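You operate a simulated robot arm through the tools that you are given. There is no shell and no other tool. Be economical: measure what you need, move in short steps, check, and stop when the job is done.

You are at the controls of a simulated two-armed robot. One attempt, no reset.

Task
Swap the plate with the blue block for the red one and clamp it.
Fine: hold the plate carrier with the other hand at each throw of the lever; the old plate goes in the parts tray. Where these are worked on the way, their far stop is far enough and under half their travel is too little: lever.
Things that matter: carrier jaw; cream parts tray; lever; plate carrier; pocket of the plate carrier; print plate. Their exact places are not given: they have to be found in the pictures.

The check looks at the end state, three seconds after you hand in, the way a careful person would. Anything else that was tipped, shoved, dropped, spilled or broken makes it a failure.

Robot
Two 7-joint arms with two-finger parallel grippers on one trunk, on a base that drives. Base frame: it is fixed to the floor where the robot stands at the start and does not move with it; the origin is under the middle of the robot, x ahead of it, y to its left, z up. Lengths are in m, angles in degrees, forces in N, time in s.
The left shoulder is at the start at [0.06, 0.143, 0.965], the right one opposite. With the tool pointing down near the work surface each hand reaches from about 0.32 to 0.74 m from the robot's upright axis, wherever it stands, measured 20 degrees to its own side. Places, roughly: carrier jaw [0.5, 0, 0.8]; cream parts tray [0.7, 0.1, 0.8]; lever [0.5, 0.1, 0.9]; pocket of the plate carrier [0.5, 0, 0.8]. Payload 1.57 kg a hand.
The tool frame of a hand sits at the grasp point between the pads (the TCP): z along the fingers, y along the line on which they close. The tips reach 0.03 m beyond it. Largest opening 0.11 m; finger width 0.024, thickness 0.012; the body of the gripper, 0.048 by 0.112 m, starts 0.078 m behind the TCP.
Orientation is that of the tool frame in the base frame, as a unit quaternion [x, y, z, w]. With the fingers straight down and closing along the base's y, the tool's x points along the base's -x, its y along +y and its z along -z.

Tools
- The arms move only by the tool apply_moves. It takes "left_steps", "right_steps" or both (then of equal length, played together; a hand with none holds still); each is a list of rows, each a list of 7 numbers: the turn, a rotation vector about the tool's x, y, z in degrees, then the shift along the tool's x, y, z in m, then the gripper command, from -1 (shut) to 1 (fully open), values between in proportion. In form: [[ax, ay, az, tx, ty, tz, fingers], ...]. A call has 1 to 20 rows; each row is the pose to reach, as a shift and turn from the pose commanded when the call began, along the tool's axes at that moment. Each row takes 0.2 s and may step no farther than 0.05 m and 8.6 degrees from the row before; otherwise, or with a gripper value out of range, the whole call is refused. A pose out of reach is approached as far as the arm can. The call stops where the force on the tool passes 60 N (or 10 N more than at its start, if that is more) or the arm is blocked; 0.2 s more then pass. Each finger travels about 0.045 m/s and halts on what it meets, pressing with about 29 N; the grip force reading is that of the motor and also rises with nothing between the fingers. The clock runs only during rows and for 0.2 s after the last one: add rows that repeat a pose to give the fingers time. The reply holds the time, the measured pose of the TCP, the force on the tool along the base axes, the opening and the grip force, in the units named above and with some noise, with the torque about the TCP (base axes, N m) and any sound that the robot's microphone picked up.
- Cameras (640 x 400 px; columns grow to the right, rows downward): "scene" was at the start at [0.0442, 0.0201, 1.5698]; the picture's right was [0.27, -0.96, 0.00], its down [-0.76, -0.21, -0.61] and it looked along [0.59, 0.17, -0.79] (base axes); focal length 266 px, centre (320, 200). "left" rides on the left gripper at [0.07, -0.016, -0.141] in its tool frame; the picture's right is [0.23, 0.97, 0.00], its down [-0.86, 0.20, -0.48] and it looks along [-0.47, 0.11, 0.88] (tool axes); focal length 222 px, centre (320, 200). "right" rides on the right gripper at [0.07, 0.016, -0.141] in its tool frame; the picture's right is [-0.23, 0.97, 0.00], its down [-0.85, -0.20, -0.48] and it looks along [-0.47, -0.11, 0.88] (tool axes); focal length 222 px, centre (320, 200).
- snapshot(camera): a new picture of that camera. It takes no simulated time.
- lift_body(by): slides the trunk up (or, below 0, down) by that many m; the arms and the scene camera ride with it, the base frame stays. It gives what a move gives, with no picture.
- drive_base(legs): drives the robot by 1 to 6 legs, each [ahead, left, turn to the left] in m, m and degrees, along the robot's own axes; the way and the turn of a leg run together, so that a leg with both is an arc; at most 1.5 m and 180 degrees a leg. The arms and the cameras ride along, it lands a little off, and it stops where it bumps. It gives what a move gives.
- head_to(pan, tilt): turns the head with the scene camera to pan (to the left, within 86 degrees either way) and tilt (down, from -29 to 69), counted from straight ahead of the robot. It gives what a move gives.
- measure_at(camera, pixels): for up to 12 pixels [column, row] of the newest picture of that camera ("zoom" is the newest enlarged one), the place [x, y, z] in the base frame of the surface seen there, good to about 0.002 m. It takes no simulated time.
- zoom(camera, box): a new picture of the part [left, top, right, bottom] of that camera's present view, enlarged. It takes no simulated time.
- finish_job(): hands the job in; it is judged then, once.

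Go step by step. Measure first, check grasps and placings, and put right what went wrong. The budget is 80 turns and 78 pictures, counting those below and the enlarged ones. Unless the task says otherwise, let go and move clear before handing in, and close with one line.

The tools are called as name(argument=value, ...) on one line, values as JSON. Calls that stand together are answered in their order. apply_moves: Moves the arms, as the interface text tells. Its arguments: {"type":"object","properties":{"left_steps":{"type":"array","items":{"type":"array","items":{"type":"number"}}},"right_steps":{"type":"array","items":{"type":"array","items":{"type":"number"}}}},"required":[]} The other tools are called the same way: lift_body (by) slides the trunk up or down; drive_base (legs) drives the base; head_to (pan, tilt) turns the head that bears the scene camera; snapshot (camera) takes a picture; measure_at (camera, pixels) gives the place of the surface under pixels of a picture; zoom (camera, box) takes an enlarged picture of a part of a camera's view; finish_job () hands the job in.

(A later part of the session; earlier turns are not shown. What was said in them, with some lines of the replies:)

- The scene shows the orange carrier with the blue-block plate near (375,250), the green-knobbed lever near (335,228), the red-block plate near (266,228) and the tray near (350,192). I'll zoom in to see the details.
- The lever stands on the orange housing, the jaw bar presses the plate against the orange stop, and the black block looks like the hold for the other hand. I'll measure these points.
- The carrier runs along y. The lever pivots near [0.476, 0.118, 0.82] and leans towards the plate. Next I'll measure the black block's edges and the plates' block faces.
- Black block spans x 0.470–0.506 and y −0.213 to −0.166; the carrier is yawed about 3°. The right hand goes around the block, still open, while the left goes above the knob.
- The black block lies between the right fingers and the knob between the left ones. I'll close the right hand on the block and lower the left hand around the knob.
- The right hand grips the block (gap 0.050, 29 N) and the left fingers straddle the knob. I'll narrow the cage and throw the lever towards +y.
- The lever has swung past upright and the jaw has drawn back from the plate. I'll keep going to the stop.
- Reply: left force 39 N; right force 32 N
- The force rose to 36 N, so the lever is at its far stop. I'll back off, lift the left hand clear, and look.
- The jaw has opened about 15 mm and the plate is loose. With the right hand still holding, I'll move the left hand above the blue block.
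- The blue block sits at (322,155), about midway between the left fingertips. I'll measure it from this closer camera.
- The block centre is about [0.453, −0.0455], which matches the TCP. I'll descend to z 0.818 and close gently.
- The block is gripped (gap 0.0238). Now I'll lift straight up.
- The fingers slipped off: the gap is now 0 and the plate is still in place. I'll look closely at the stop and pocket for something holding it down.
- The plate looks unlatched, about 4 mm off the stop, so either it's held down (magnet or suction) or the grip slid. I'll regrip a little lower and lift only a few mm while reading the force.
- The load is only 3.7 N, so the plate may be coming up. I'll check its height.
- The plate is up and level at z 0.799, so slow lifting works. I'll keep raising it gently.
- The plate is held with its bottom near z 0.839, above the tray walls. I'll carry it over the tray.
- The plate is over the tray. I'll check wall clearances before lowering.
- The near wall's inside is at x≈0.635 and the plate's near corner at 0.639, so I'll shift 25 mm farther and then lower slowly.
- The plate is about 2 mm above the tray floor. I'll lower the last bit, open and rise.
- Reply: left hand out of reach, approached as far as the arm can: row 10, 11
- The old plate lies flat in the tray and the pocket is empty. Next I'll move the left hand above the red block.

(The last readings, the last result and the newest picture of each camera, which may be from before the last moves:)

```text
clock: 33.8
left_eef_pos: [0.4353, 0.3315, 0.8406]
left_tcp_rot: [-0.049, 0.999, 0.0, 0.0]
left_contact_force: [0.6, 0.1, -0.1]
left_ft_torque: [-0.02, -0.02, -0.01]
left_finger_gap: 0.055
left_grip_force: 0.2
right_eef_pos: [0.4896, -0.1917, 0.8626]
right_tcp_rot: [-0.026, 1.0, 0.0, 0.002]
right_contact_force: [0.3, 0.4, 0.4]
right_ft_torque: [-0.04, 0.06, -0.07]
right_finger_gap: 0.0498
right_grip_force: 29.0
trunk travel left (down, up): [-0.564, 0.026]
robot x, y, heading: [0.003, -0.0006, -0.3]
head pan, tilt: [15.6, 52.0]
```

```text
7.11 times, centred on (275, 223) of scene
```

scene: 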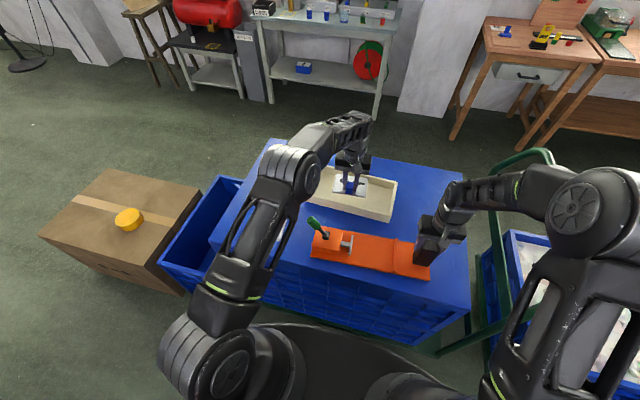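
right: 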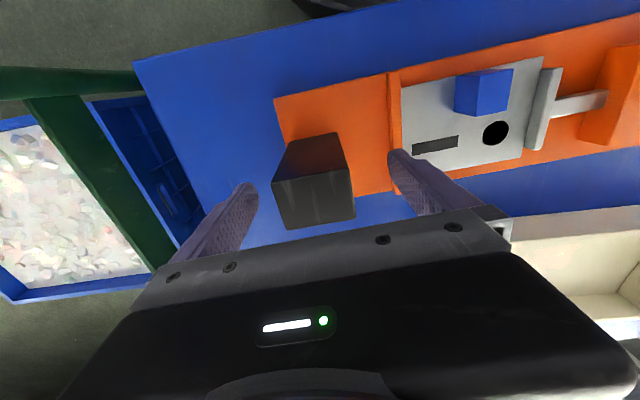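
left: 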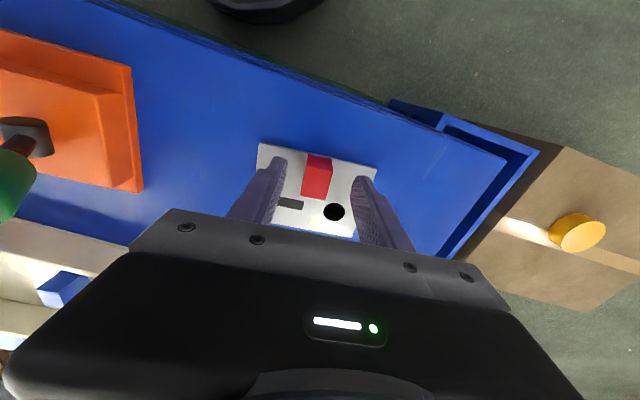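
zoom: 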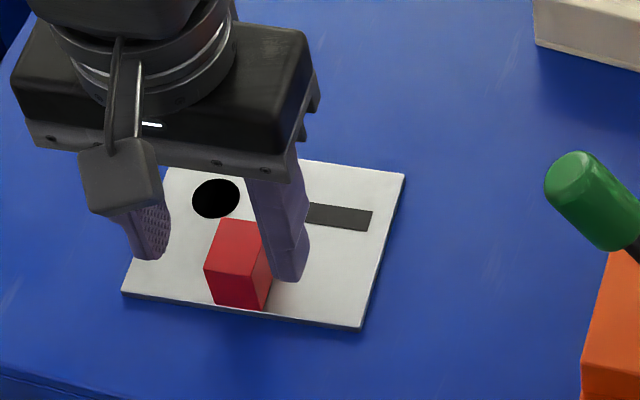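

The hand stopped lower than planned at 0.84, but it is clear of the block. I'll measure the red block and plate from the left camera.

measure_at(camera="left", pixels=[[307, 168], [331, 170], [303, 190], [325, 195], [307, 155], [330, 158], [316, 180], [260, 146], [375, 168], [355, 236]])

measure_at(camera="zoom", pixels=[[224, 222], [258, 228], [244, 275], [207, 265], [218, 300], [243, 305], [124, 290], [360, 325], [402, 176]])

```text
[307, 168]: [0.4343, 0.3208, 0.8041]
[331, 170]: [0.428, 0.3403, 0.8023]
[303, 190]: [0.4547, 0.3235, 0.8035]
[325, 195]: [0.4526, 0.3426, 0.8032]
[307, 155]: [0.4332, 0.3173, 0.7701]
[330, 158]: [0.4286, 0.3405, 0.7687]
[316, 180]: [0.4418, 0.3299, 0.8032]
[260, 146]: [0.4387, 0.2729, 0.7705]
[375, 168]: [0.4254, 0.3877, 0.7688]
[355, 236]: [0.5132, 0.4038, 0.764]
```

```text
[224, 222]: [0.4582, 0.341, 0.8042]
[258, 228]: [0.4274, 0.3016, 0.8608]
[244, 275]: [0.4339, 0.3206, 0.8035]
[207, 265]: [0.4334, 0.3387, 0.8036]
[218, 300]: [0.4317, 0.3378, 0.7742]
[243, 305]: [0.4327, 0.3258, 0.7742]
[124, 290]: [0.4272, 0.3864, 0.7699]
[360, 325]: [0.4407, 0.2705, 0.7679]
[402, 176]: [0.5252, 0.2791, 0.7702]
```

Red block centre is about [0.444, 0.331] and the plate yaw about 6.2°. I'll align, descend and grip.

apply_moves(left_steps=[[0, 0, -0.6, -0.009, 0.0005, 0, 0], [0, 0, -0.6, -0.009, 0.0005, 0.012, 0], [0, 0, -0.6, -0.009, 0.0005, 0.025, 0], [0, 0, -0.6, -0.009, 0.0005, 0.035, 0], [0, 0, -0.6, -0.009, 0.0005, 0.0355, -0.2], [0, 0, -0.6, -0.009, 0.0005, 0.0355, -0.4], [0, 0, -0.6, -0.009, 0.0005, 0.0355, -0.6], [0, 0, -0.6, -0.009, 0.0005, 0.0355, -1], [0, 0, -0.6, -0.009, 0.0005, 0.0355, -1], [0, 0, -0.6, -0.009, 0.0005, 0.0355, -1], [0, 0, -0.6, -0.009, 0.0005, 0.0345, -1], [0, 0, -0.6, -0.009, 0.0005, 0.0325, -1], [0, 0, -0.6, -0.009, 0.0005, 0.0295, -1], [0, 0, -0.6, -0.009, 0.0005, 0.0255, -1], [0, 0, -0.6, -0.009, 0.0005, 0.0205, -1]])

snapshot(camera="left")

zoom(camera="scene", box=[230, 195, 320, 251])

```text
clock: 37.0
left_eef_pos: [0.4473, 0.3303, 0.8205]
left_tcp_rot: [-0.055, 0.998, 0.0, -0.001]
left_contact_force: [-0.9, -0.4, -2.8]
left_ft_torque: [-0.04, 0.06, -0.04]
left_finger_gap: 0.024
left_grip_force: 28.9
right_eef_pos: [0.4908, -0.1903, 0.8637]
right_tcp_rot: [-0.026, 1.0, 0.0, 0.002]
right_contact_force: [-0.4, -0.8, 1.1]
right_ft_torque: [0.07, -0.1, 0.0]
right_finger_gap: 0.0499
right_grip_force: 29.2
trunk travel left (down, up): [-0.564, 0.026]
robot x, y, heading: [0.0064, -0.0002, 0.2]
head pan, tilt: [15.6, 52.0]
```

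```text
45 pictures are left
```

left: 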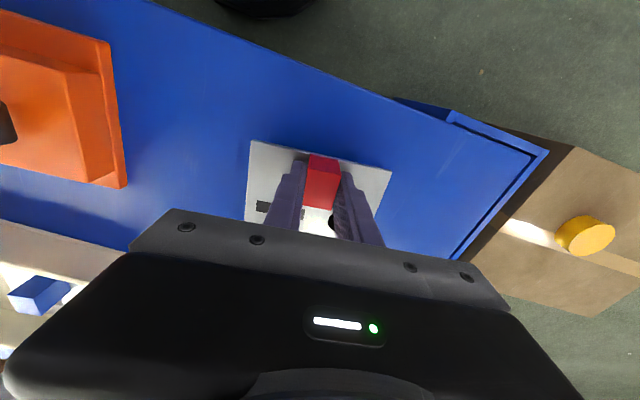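

```text
7.11 times, centred on (275, 223) of scene
```

zoom: 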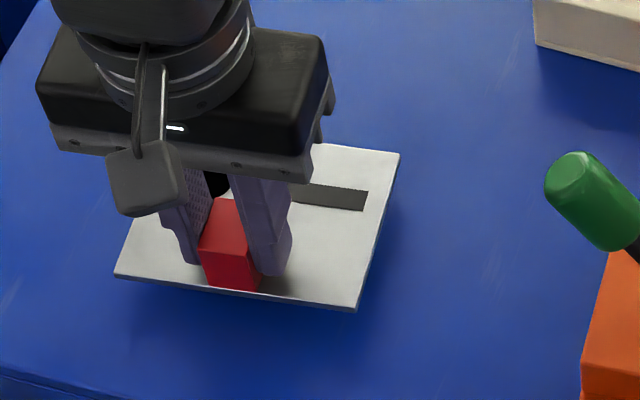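

The red plate is lifted and carried (−2.8 N, gap 0.024). I'll raise it gently high enough to pass over the lever.

apply_moves(left_steps=[[0, 0, 0, 0, 0, -0.003, -1], [0, 0, 0, 0, 0, -0.009, -1], [0, 0, 0, 0, 0, -0.018, -1], [0, 0, 0, 0, 0, -0.029, -1], [0, 0, 0, 0, 0, -0.04, -1], [0, 0, 0, 0, 0, -0.051, -1], [0, 0, 0, 0, 0, -0.062, -1], [0, 0, 0, 0, 0, -0.073, -1], [0, 0, 0, 0, 0, -0.084, -1], [0, 0, 0, 0, 0, -0.095, -1], [0, 0, 0, 0, 0, -0.106, -1], [0, 0, 0, 0, 0, -0.117, -1], [0, 0, 0, 0, 0, -0.128, -1], [0, 0, 0, 0, 0, -0.139, -1], [0, 0, 0, 0, 0, -0.15, -1], [0, 0, 0, 0, 0, -0.159, -1], [0, 0, 0, 0, 0, -0.166, -1], [0, 0, 0, 0, 0, -0.17, -1]])

measure_at(camera="zoom", pixels=[[580, 170]])

snapshot(camera="left")

```text
clock: 40.8
left_eef_pos: [0.447, 0.3318, 0.9924]
left_tcp_rot: [-0.055, 0.999, 0.0, 0.0]
left_contact_force: [0.3, 0.1, -2.8]
left_ft_torque: [0.02, 0.03, -0.03]
left_finger_gap: 0.0237
left_grip_force: 28.5
right_eef_pos: [0.4903, -0.1905, 0.8628]
right_tcp_rot: [-0.027, 1.0, 0.0, 0.001]
right_contact_force: [0.8, -0.2, 0.3]
right_ft_torque: [0.04, 0.04, -0.07]
right_finger_gap: 0.0498
right_grip_force: 29.0
trunk travel left (down, up): [-0.564, 0.026]
robot x, y, heading: [-0.0026, 0.0016, 0.0]
head pan, tilt: [15.6, 52.0]
```

```text
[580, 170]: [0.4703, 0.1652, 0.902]
```

```text
43 pictures are left
```

left: 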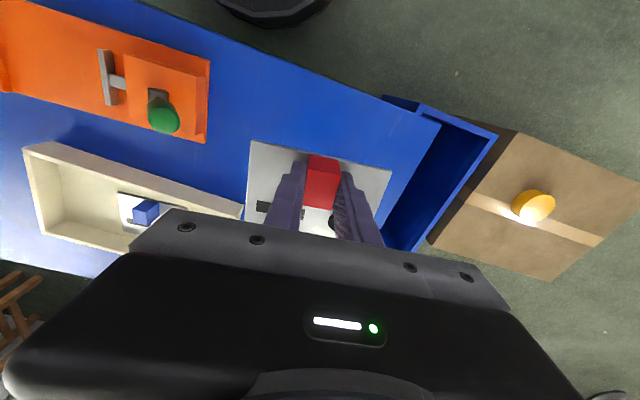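

The plate is level at z 0.99 and the knob top is at about 0.91. I'll carry it over the lever to above the pocket, aligning yaw to about 3.2°.

apply_moves(left_steps=[[0, 0, 0, 0.0004, -0.004, 0, -1], [0, 0, 0.1, 0.0012, -0.014, 0, -1], [0, 0, 0.2, 0.0026, -0.03, 0, -1], [0, 0, 0.4, 0.0046, -0.052, 0, -1], [0, 0, 0.6, 0.0065, -0.074, 0, -1], [0, 0, 0.8, 0.0084, -0.096, 0, -1], [0, 0, 1.0, 0.0104, -0.118, 0, -1], [0, 0, 1.2, 0.0123, -0.14, 0, -1], [0, 0, 1.4, 0.0142, -0.162, 0, -1], [0, 0, 1.6, 0.0162, -0.184, 0, -1], [0, 0, 1.8, 0.0181, -0.206, 0, -1], [0, 0, 2.0, 0.02, -0.228, 0, -1], [0, 0, 2.2, 0.022, -0.25, 0, -1], [0, 0, 2.4, 0.0239, -0.272, 0, -1], [0, 0, 2.6, 0.0258, -0.294, 0, -1], [0, 0, 2.8, 0.0277, -0.316, 0, -1], [0, 0, 3.0, 0.0297, -0.338, 0, -1], [0, 0, 3.1, 0.0313, -0.356, 0, -1], [0, 0, 3.1, 0.0323, -0.368, 0, -1], [0, 0, 3.1, 0.0329, -0.3747, 0, -1]])

snapshot(camera="left")

snapshot(camera="scene")

```text
clock: 45.0
left_eef_pos: [0.4554, -0.0455, 0.9899]
left_tcp_rot: [-0.028, 1.0, 0.0, 0.0]
left_contact_force: [0.5, -0.2, -2.5]
left_ft_torque: [-0.03, 0.09, 0.01]
left_finger_gap: 0.0236
left_grip_force: 29.0
right_eef_pos: [0.4905, -0.1903, 0.8617]
right_tcp_rot: [-0.027, 1.0, 0.0, 0.002]
right_contact_force: [1.7, 0.7, 0.0]
right_ft_torque: [0.22, 0.06, 0.03]
right_finger_gap: 0.0496
right_grip_force: 28.9
trunk travel left (down, up): [-0.564, 0.026]
robot x, y, heading: [-0.0036, -0.0013, 0.0]
head pan, tilt: [15.6, 52.0]
```

```text
42 pictures are left
```

left: 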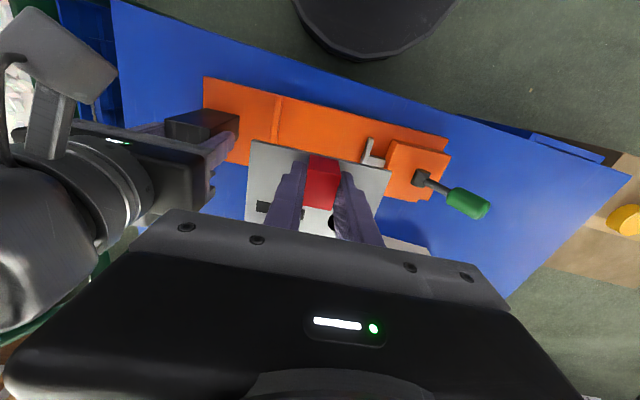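

```text
41 pictures are left
```

scene: 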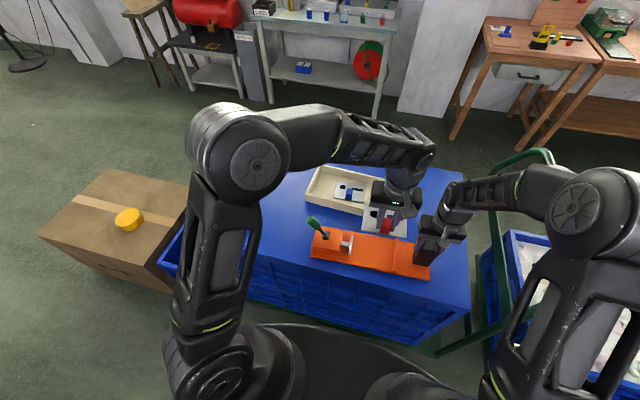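

I'll measure the held plate's corners against the stop and the jaw.

measure_at(camera="left", pixels=[[253, 144], [387, 172], [248, 200], [383, 200], [316, 159], [281, 100], [274, 138], [279, 120], [368, 140], [366, 155], [210, 80], [445, 142]])

```text
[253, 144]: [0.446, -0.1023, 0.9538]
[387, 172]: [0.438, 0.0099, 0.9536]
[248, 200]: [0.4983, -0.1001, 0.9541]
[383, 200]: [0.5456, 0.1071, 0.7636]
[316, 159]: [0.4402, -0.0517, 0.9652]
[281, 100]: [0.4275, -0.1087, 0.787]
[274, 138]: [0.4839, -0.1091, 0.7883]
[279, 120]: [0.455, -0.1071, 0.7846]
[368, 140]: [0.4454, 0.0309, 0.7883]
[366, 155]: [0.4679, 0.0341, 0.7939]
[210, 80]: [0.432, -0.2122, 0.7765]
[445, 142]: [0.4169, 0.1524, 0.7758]
```

The plate should go about 3 mm nearer and 4 mm towards the jaw to clear the stop. I'll descend to about 12 mm above the floor and check.

apply_moves(left_steps=[[0, 0, 0, 0.001, 0.001, 0.003, -1], [0, 0, 0, 0.002, 0.003, 0.009, -1], [0, 0, 0, 0.003, 0.004, 0.018, -1], [0, 0, 0, 0.003, 0.004, 0.029, -1], [0, 0, 0, 0.003, 0.004, 0.04, -1], [0, 0, 0, 0.003, 0.004, 0.051, -1], [0, 0, 0, 0.003, 0.004, 0.062, -1], [0, 0, 0, 0.003, 0.004, 0.073, -1], [0, 0, 0, 0.003, 0.004, 0.084, -1], [0, 0, 0, 0.003, 0.004, 0.095, -1], [0, 0, 0, 0.003, 0.004, 0.106, -1], [0, 0, 0, 0.003, 0.004, 0.117, -1], [0, 0, 0, 0.003, 0.004, 0.128, -1], [0, 0, 0, 0.003, 0.004, 0.138, -1], [0, 0, 0, 0.003, 0.004, 0.147, -1], [0, 0, 0, 0.003, 0.004, 0.154, -1], [0, 0, 0, 0.003, 0.004, 0.158, -1], [0, 0, 0, 0.003, 0.004, 0.16, -1]])

snapshot(camera="left")

zoom(camera="scene", box=[340, 220, 420, 270])

measure_at(camera="left", pixels=[[253, 144], [387, 172], [248, 200], [230, 130], [232, 110], [225, 170]])

```text
clock: 48.8
left_eef_pos: [0.452, -0.0401, 0.8326]
left_tcp_rot: [-0.028, 1.0, 0.0, 0.0]
left_contact_force: [0.3, 0.5, -2.7]
left_ft_torque: [-0.04, 0.09, -0.02]
left_finger_gap: 0.0235
left_grip_force: 29.1
right_eef_pos: [0.4898, -0.1911, 0.8624]
right_tcp_rot: [-0.027, 1.0, 0.0, 0.002]
right_contact_force: [0.4, -0.1, -0.5]
right_ft_torque: [0.0, 0.02, -0.01]
right_finger_gap: 0.0498
right_grip_force: 29.3
trunk travel left (down, up): [-0.564, 0.026]
robot x, y, heading: [-0.0015, -0.0006, -0.1]
head pan, tilt: [15.6, 52.0]
```

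```text
40 pictures are left
```

left: 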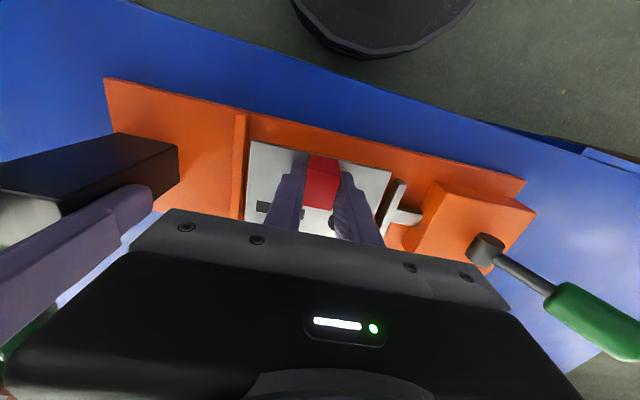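

```text
8.00 times, centred on (380, 245) of scene
```

zoom: 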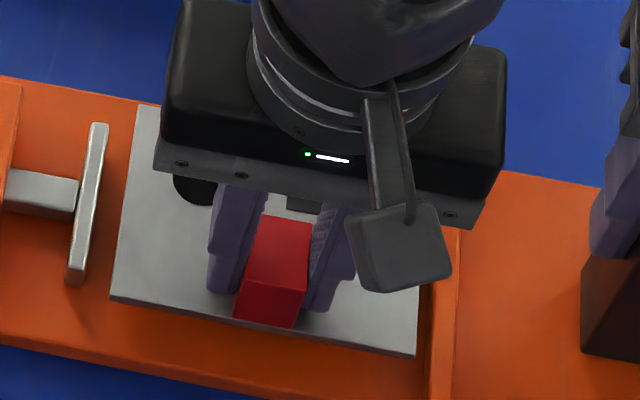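

```text
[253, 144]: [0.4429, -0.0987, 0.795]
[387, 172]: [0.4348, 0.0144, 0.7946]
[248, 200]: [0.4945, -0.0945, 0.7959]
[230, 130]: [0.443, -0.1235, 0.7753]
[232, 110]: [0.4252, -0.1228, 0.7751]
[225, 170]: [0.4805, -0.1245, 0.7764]
```

The plate sits between stop and jaw, lined up with the carrier. I'll lower the last 13 mm, release, and rise.

apply_moves(left_steps=[[0, 0, 0, 0, 0, 0.003, -1], [0, 0, 0, 0, 0, 0.007, -1], [0, 0, 0, 0, 0, 0.01, -1], [0, 0, 0, 0, 0, 0.012, -1], [0, 0, 0, 0, 0, 0.0135, -1], [0, 0, 0, 0, 0, 0.0135, -1], [0, 0, 0, 0, 0, 0.0135, -0.5], [0, 0, 0, 0, 0, 0.0135, -0.3], [0, 0, 0, 0, 0, 0.0135, -0.1], [0, 0, 0, 0, 0, 0.0135, 0], [0, 0, 0, 0, 0, 0.0, 0], [0, 0, 0, 0, 0, -0.03, 0], [0, 0, 0, 0, 0, -0.07, 0], [0, 0, 0, 0, 0, -0.11, 0], [0, 0, 0, 0, 0, -0.15, 0]])

zoom(camera="scene", box=[300, 200, 460, 300])

snapshot(camera="left")

```text
clock: 52.0
left_eef_pos: [0.4511, -0.0411, 0.9835]
left_tcp_rot: [-0.028, 1.0, -0.001, 0.0]
left_contact_force: [0.0, -0.1, -0.2]
left_ft_torque: [0.02, -0.01, -0.04]
left_finger_gap: 0.055
left_grip_force: 0.0
right_eef_pos: [0.4906, -0.1916, 0.8629]
right_tcp_rot: [-0.027, 1.0, 0.0, 0.002]
right_contact_force: [-1.2, 0.9, 0.8]
right_ft_torque: [-0.44, -0.24, -0.21]
right_finger_gap: 0.0498
right_grip_force: 29.2
trunk travel left (down, up): [-0.564, 0.026]
robot x, y, heading: [-0.0005, 0.0027, -0.1]
head pan, tilt: [15.6, 52.0]
```

```text
4.00 times, centred on (380, 250) of scene
```

zoom: 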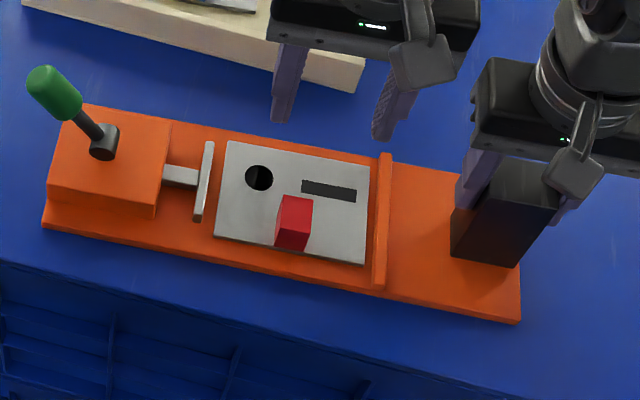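

```text
37 pictures are left
```

left: 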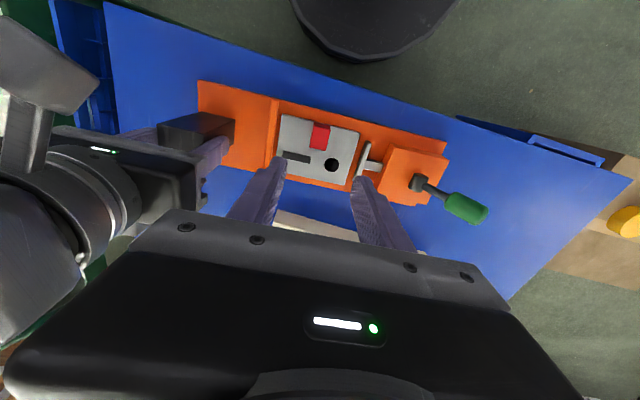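

The red plate lies flat in the pocket between stop and jaw, hole on the jaw side. I'll close the left fingers and place them on the +y side of the knob, with the right hand still holding.

apply_moves(left_steps=[[0, 0, 0, -0.0045, 0.036, 0, -0.3], [0, 0, 0, -0.009, 0.072, 0, -0.6], [0, 0, 0, -0.0135, 0.108, 0, -1], [0, 0, 0, -0.018, 0.144, 0, -1], [0, 0, 0, -0.0225, 0.18, 0, -1], [0, 0, 0, -0.027, 0.216, 0, -1], [0, 0, 0, -0.0333, 0.2545, 0, -1], [0, 0, 0, -0.0333, 0.2545, 0.04, -1], [0, 0, 0, -0.0333, 0.2545, 0.08, -1], [0, 0, 0, -0.0333, 0.2545, 0.086, -1]])

zoom(camera="scene", box=[280, 190, 440, 290])

snapshot(camera="left")

measure_at(camera="zoom", pixels=[[312, 185], [300, 270], [440, 295], [445, 220], [376, 240]])

```text
clock: 54.2
left_eef_pos: [0.4724, 0.2139, 0.8934]
left_tcp_rot: [-0.029, 1.0, 0.0, 0.0]
left_contact_force: [0.3, 0.2, 0.0]
left_ft_torque: [0.03, -0.01, 0.03]
left_finger_gap: 0.0
left_grip_force: 21.6
right_eef_pos: [0.4913, -0.1898, 0.8621]
right_tcp_rot: [-0.026, 1.0, 0.0, 0.001]
right_contact_force: [-0.7, -0.7, -0.6]
right_ft_torque: [0.03, 0.07, 0.16]
right_finger_gap: 0.0496
right_grip_force: 28.8
trunk travel left (down, up): [-0.564, 0.026]
robot x, y, heading: [-0.0016, 0.0041, 0.1]
head pan, tilt: [15.6, 52.0]
```

```text
4.00 times, centred on (360, 240) of scene
```

zoom: 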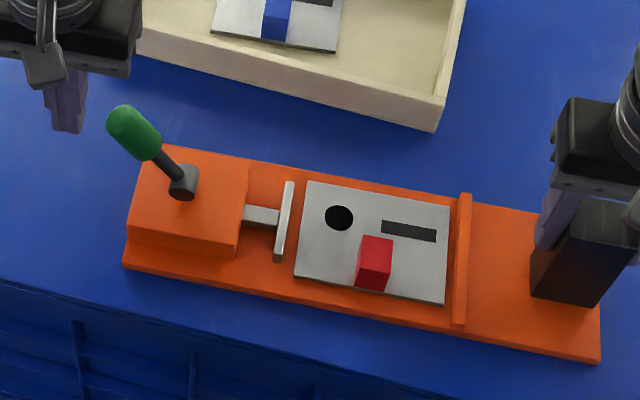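

```text
35 pictures are left
```

left: 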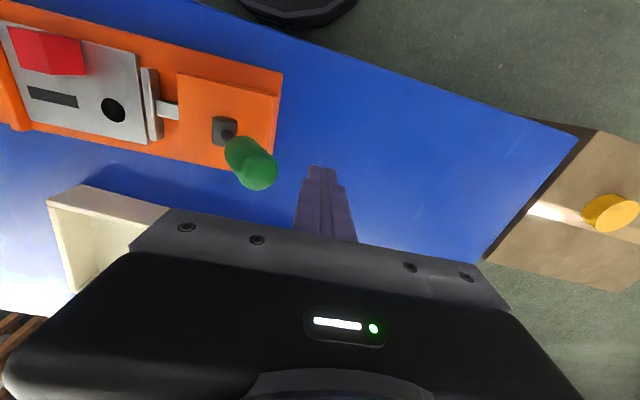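

```text
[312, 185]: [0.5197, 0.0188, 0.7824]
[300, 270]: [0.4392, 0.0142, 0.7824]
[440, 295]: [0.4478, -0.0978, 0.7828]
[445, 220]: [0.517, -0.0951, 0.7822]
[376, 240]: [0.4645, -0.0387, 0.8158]
```

The plate is level at z 0.782. Now I'll throw the lever towards −y.

apply_moves(left_steps=[[0, 0, 0, 0, -0.012, 0, -1], [0, 0, 0, 0, -0.024, 0, -1], [0, 0, 0, 0, -0.033, 0, -1], [0, 0, 0, 0, -0.041, 0, -1], [0, 0, 0, 0, -0.049, 0, -1], [0, 0, 0, 0, -0.057, 0, -1], [0, 0, 0, 0, -0.065, 0, -1], [0, 0, 0, 0, -0.072, 0, -1], [0, 0, 0, 0, -0.079, 0, -1]])

zoom(camera="scene", box=[280, 190, 440, 290])

```text
clock: 55.5
left_eef_pos: [0.4727, 0.1689, 0.8989]
left_tcp_rot: [-0.03, 1.0, 0.002, 0.001]
left_contact_force: [-10.6, 7.3, 25.4]
left_ft_torque: [-0.42, 0.08, -0.19]
left_finger_gap: 0.0
left_grip_force: 21.0
right_eef_pos: [0.4875, -0.1936, 0.8619]
right_tcp_rot: [-0.025, 1.0, -0.002, 0.002]
right_contact_force: [1.8, -4.2, -0.7]
right_ft_torque: [0.95, 0.03, -0.1]
right_finger_gap: 0.0498
right_grip_force: 29.0
trunk travel left (down, up): [-0.564, 0.026]
robot x, y, heading: [0.0002, -0.0004, 0.1]
head pan, tilt: [15.6, 52.0]
stopped in row 6 (left hand): the force on the tool passed its limit (the readings are from after the stop); the commanded pose is now the measured one
```

```text
4.00 times, centred on (360, 240) of scene
```

zoom: 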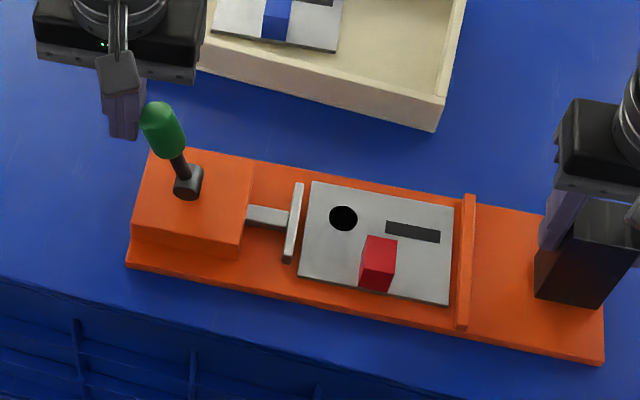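

The lever has moved a little, but the rising knob pushed the fingers up (25 N) and the move stopped. I'll back off, raise 14 mm and push along the arc.

apply_moves(left_steps=[[0, 0, 0, 0, 0.008, 0, -1], [0, 0, 0, 0, 0.008, -0.012, -1], [0, 0, 0, 0, 0.0, -0.015, -1], [0, 0, 0, 0, -0.007, -0.016, -1], [0, 0, 0, 0, -0.014, -0.017, -1], [0, 0, 0, 0, -0.021, -0.018, -1], [0, 0, 0, 0, -0.028, -0.018, -1], [0, 0, 0, 0, -0.035, -0.018, -1]])

zoom(camera="scene", box=[280, 190, 440, 290])

```text
clock: 57.2
left_eef_pos: [0.4765, 0.1328, 0.9166]
left_tcp_rot: [-0.029, 1.0, 0.001, 0.002]
left_contact_force: [-1.0, 5.0, 3.6]
left_ft_torque: [0.09, 0.05, -0.07]
left_finger_gap: 0.0
left_grip_force: 21.6
right_eef_pos: [0.4898, -0.1916, 0.862]
right_tcp_rot: [-0.025, 1.0, -0.002, 0.002]
right_contact_force: [2.2, -6.9, 6.6]
right_ft_torque: [0.72, -0.28, 0.08]
right_finger_gap: 0.0497
right_grip_force: 29.1
trunk travel left (down, up): [-0.564, 0.026]
robot x, y, heading: [-0.0025, -0.0018, -0.1]
head pan, tilt: [15.6, 52.0]
```

```text
4.00 times, centred on (360, 240) of scene
```

zoom: 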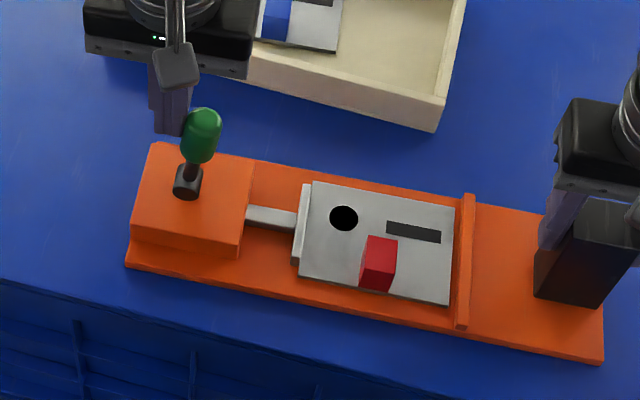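

The lever is about upright and the jaw is near the plate, with low force. I'll continue the throw.

apply_moves(left_steps=[[0, 0, 0, 0, -0.006, 0.001, -1], [0, 0, 0, 0, -0.012, 0.003, -1], [0, 0, 0, 0, -0.018, 0.005, -1], [0, 0, 0, 0, -0.024, 0.008, -1], [0, 0, 0, 0, -0.03, 0.011, -1], [0, 0, 0, 0, -0.036, 0.014, -1], [0, 0, 0, 0, -0.041, 0.017, -1]])

zoom(camera="scene", box=[280, 190, 440, 290])

```text
clock: 58.5
left_eef_pos: [0.479, 0.1111, 0.9094]
left_tcp_rot: [-0.032, 0.999, 0.004, 0.003]
left_contact_force: [-4.6, 6.6, 14.6]
left_ft_torque: [0.05, 0.24, -0.1]
left_finger_gap: 0.0001
left_grip_force: 21.6
right_eef_pos: [0.4862, -0.1952, 0.8616]
right_tcp_rot: [-0.022, 1.0, -0.004, 0.0]
right_contact_force: [-3.7, -5.0, 13.3]
right_ft_torque: [1.06, 0.65, -0.01]
right_finger_gap: 0.0497
right_grip_force: 28.9
trunk travel left (down, up): [-0.564, 0.026]
robot x, y, heading: [-0.002, 0.0002, 0.3]
head pan, tilt: [15.6, 52.0]
stopped in row 5 (left hand): the force on the tool passed its limit (the readings are from after the stop); the commanded pose is now the measured one
```

```text
4.00 times, centred on (360, 240) of scene
```

zoom: 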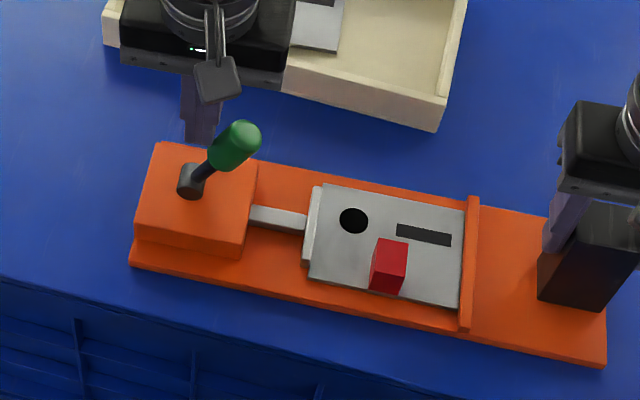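

The stop came with the jaw against the plate and the plate against the stop. I'll measure the lever angle against its first clamped position.

measure_at(camera="zoom", pixels=[[248, 133], [230, 148], [207, 168], [188, 182], [314, 190], [327, 192], [308, 280], [467, 215], [458, 300], [470, 205], [605, 360], [400, 242]])

zoom(camera="scene", box=[310, 210, 390, 260])

```text
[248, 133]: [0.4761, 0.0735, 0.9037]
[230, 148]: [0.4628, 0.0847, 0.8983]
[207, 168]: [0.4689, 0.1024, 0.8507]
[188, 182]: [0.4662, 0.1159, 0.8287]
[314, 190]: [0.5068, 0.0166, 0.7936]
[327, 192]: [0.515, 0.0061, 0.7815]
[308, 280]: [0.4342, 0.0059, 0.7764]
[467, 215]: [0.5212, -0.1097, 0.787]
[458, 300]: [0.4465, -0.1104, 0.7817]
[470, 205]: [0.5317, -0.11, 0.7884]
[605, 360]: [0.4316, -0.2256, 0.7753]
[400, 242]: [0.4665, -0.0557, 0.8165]
```

```text
8.00 times, centred on (350, 235) of scene
```

zoom: 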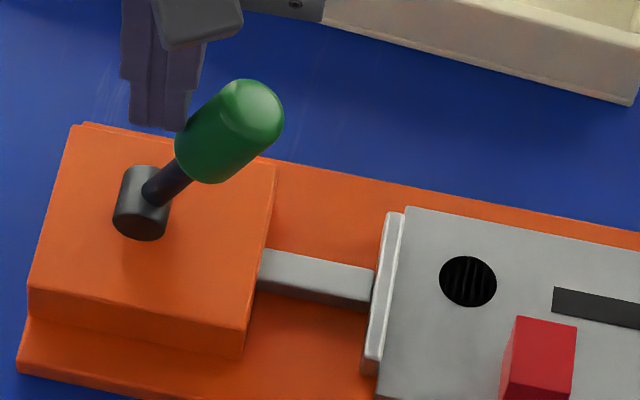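

The knob now leads its pivot by about 40 mm, the same as when first clamped, with jaw and stop tight on the plate. The lever is at its end, so I'll back the left hand off and away.

apply_moves(left_steps=[[0, 0, 0, 0, 0.01, 0, -1], [0, 0, 0, 0, 0.025, -0.01, -1], [0, 0, 0, 0, 0.035, -0.04, -1], [0, 0, 0, 0, 0.05, -0.08, -1], [0, 0, 0, 0, 0.09, -0.11, -1], [0, 0, 0, 0, 0.13, -0.13, -1], [0, 0, 0, 0, 0.16, -0.13, -1]])

zoom(camera="scene", box=[300, 200, 450, 294])

measure_at(camera="zoom", pixels=[[254, 155], [240, 190], [170, 95], [112, 150], [550, 340], [405, 200], [412, 200], [50, 232]])

```text
clock: 60.0
left_eef_pos: [0.466, 0.2705, 1.0403]
left_tcp_rot: [-0.031, 0.999, 0.004, 0.003]
left_contact_force: [0.3, 0.3, 0.7]
left_ft_torque: [0.02, 0.01, 0.0]
left_finger_gap: 0.0
left_grip_force: 21.4
right_eef_pos: [0.4874, -0.1944, 0.861]
right_tcp_rot: [-0.022, 1.0, -0.003, 0.001]
right_contact_force: [-2.0, -2.3, 22.3]
right_ft_torque: [0.84, -0.19, -0.3]
right_finger_gap: 0.05
right_grip_force: 28.7
trunk travel left (down, up): [-0.564, 0.026]
robot x, y, heading: [-0.0007, -0.0008, 0.1]
head pan, tilt: [15.6, 52.0]
```

```text
4.26 times, centred on (375, 247) of scene
```

zoom: 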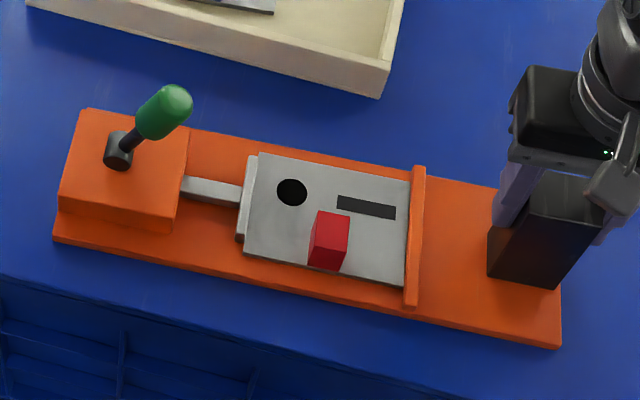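

```text
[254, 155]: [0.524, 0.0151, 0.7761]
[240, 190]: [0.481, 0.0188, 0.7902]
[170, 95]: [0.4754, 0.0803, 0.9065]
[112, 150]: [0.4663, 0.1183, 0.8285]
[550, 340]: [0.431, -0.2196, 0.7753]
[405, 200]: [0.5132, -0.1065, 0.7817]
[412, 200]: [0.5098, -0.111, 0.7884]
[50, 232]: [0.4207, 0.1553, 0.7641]
```

The plate is clamped and the lever stays over. Now I'll open the right hand and lift it clear.

apply_moves(right_steps=[[0, 0, 0, 0, 0, 0, -0.1], [0, 0, 0, 0, 0, 0, 0.2], [0, 0, 0, 0, 0, 0, 0.6], [0, 0, 0, 0, 0, 0, 0.9], [0, 0, 0, 0, 0, -0.01, 0.9], [0, 0, 0, 0, 0, -0.04, 0.9], [0, 0, 0, 0, 0, -0.08, 0.9], [0, 0, 0, 0, 0, -0.12, 0.9], [0, 0, 0, 0, 0, -0.16, 0.9], [0, 0, 0, 0, -0.02, -0.2, 0.9]])

zoom(camera="scene", box=[300, 200, 450, 294])

snapshot(camera="right")

measure_at(camera="zoom", pixels=[[170, 95], [112, 150], [270, 170], [400, 190], [395, 275], [260, 240], [550, 340], [530, 180]])

```text
clock: 62.2
left_eef_pos: [0.4673, 0.2704, 1.0391]
left_tcp_rot: [-0.031, 1.0, 0.003, 0.003]
left_contact_force: [-0.6, -1.1, 0.2]
left_ft_torque: [0.02, 0.01, 0.02]
left_finger_gap: 0.0
left_grip_force: 21.5
right_eef_pos: [0.489, -0.215, 1.0619]
right_tcp_rot: [-0.022, 1.0, -0.004, -0.001]
right_contact_force: [0.3, 0.0, 1.5]
right_ft_torque: [-0.03, -0.01, -0.01]
right_finger_gap: 0.1045
right_grip_force: 0.1
trunk travel left (down, up): [-0.564, 0.026]
robot x, y, heading: [-0.0007, -0.0015, 0.2]
head pan, tilt: [15.6, 52.0]
```

```text
4.26 times, centred on (375, 247) of scene
```

zoom: 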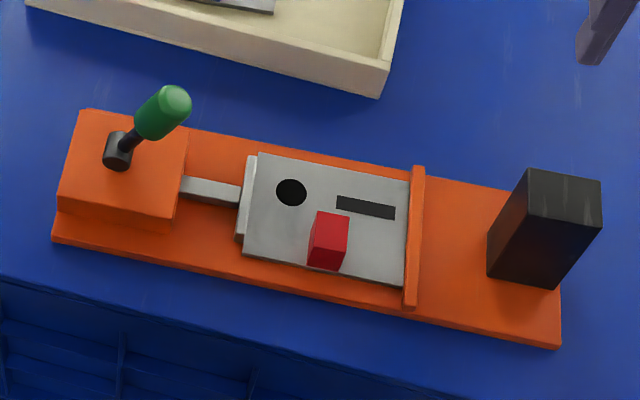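

```text
28 pictures are left
```

right: 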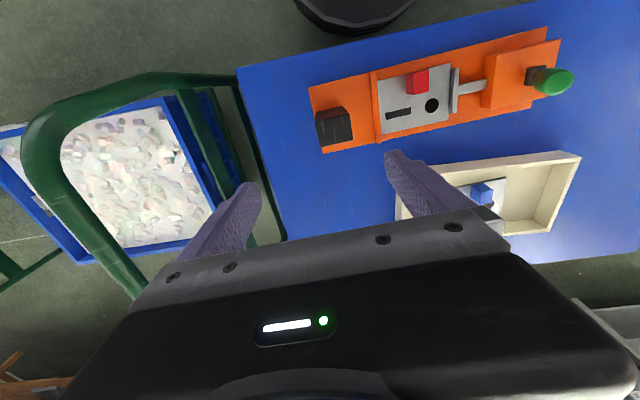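

```text
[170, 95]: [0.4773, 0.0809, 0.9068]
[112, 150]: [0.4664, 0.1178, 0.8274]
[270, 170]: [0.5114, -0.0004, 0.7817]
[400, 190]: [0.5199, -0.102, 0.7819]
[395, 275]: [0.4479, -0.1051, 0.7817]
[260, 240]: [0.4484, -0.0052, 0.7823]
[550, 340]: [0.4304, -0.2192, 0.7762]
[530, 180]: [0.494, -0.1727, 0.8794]
```

The red plate is level and tight between the jaw and the stop, the lever is over as at the start, the old plate is flat in the tray, and both hands are clear. I'm handing in.

finish_job()

```text
The job is handed in.
```

I swapped the plates: the red-block plate is clamped in the carrier with the lever fully over, and the blue-block plate lies flat in the cream parts tray. The right hand held the carrier at both throws of the lever, and the carrier ended about 4 mm from where it started.
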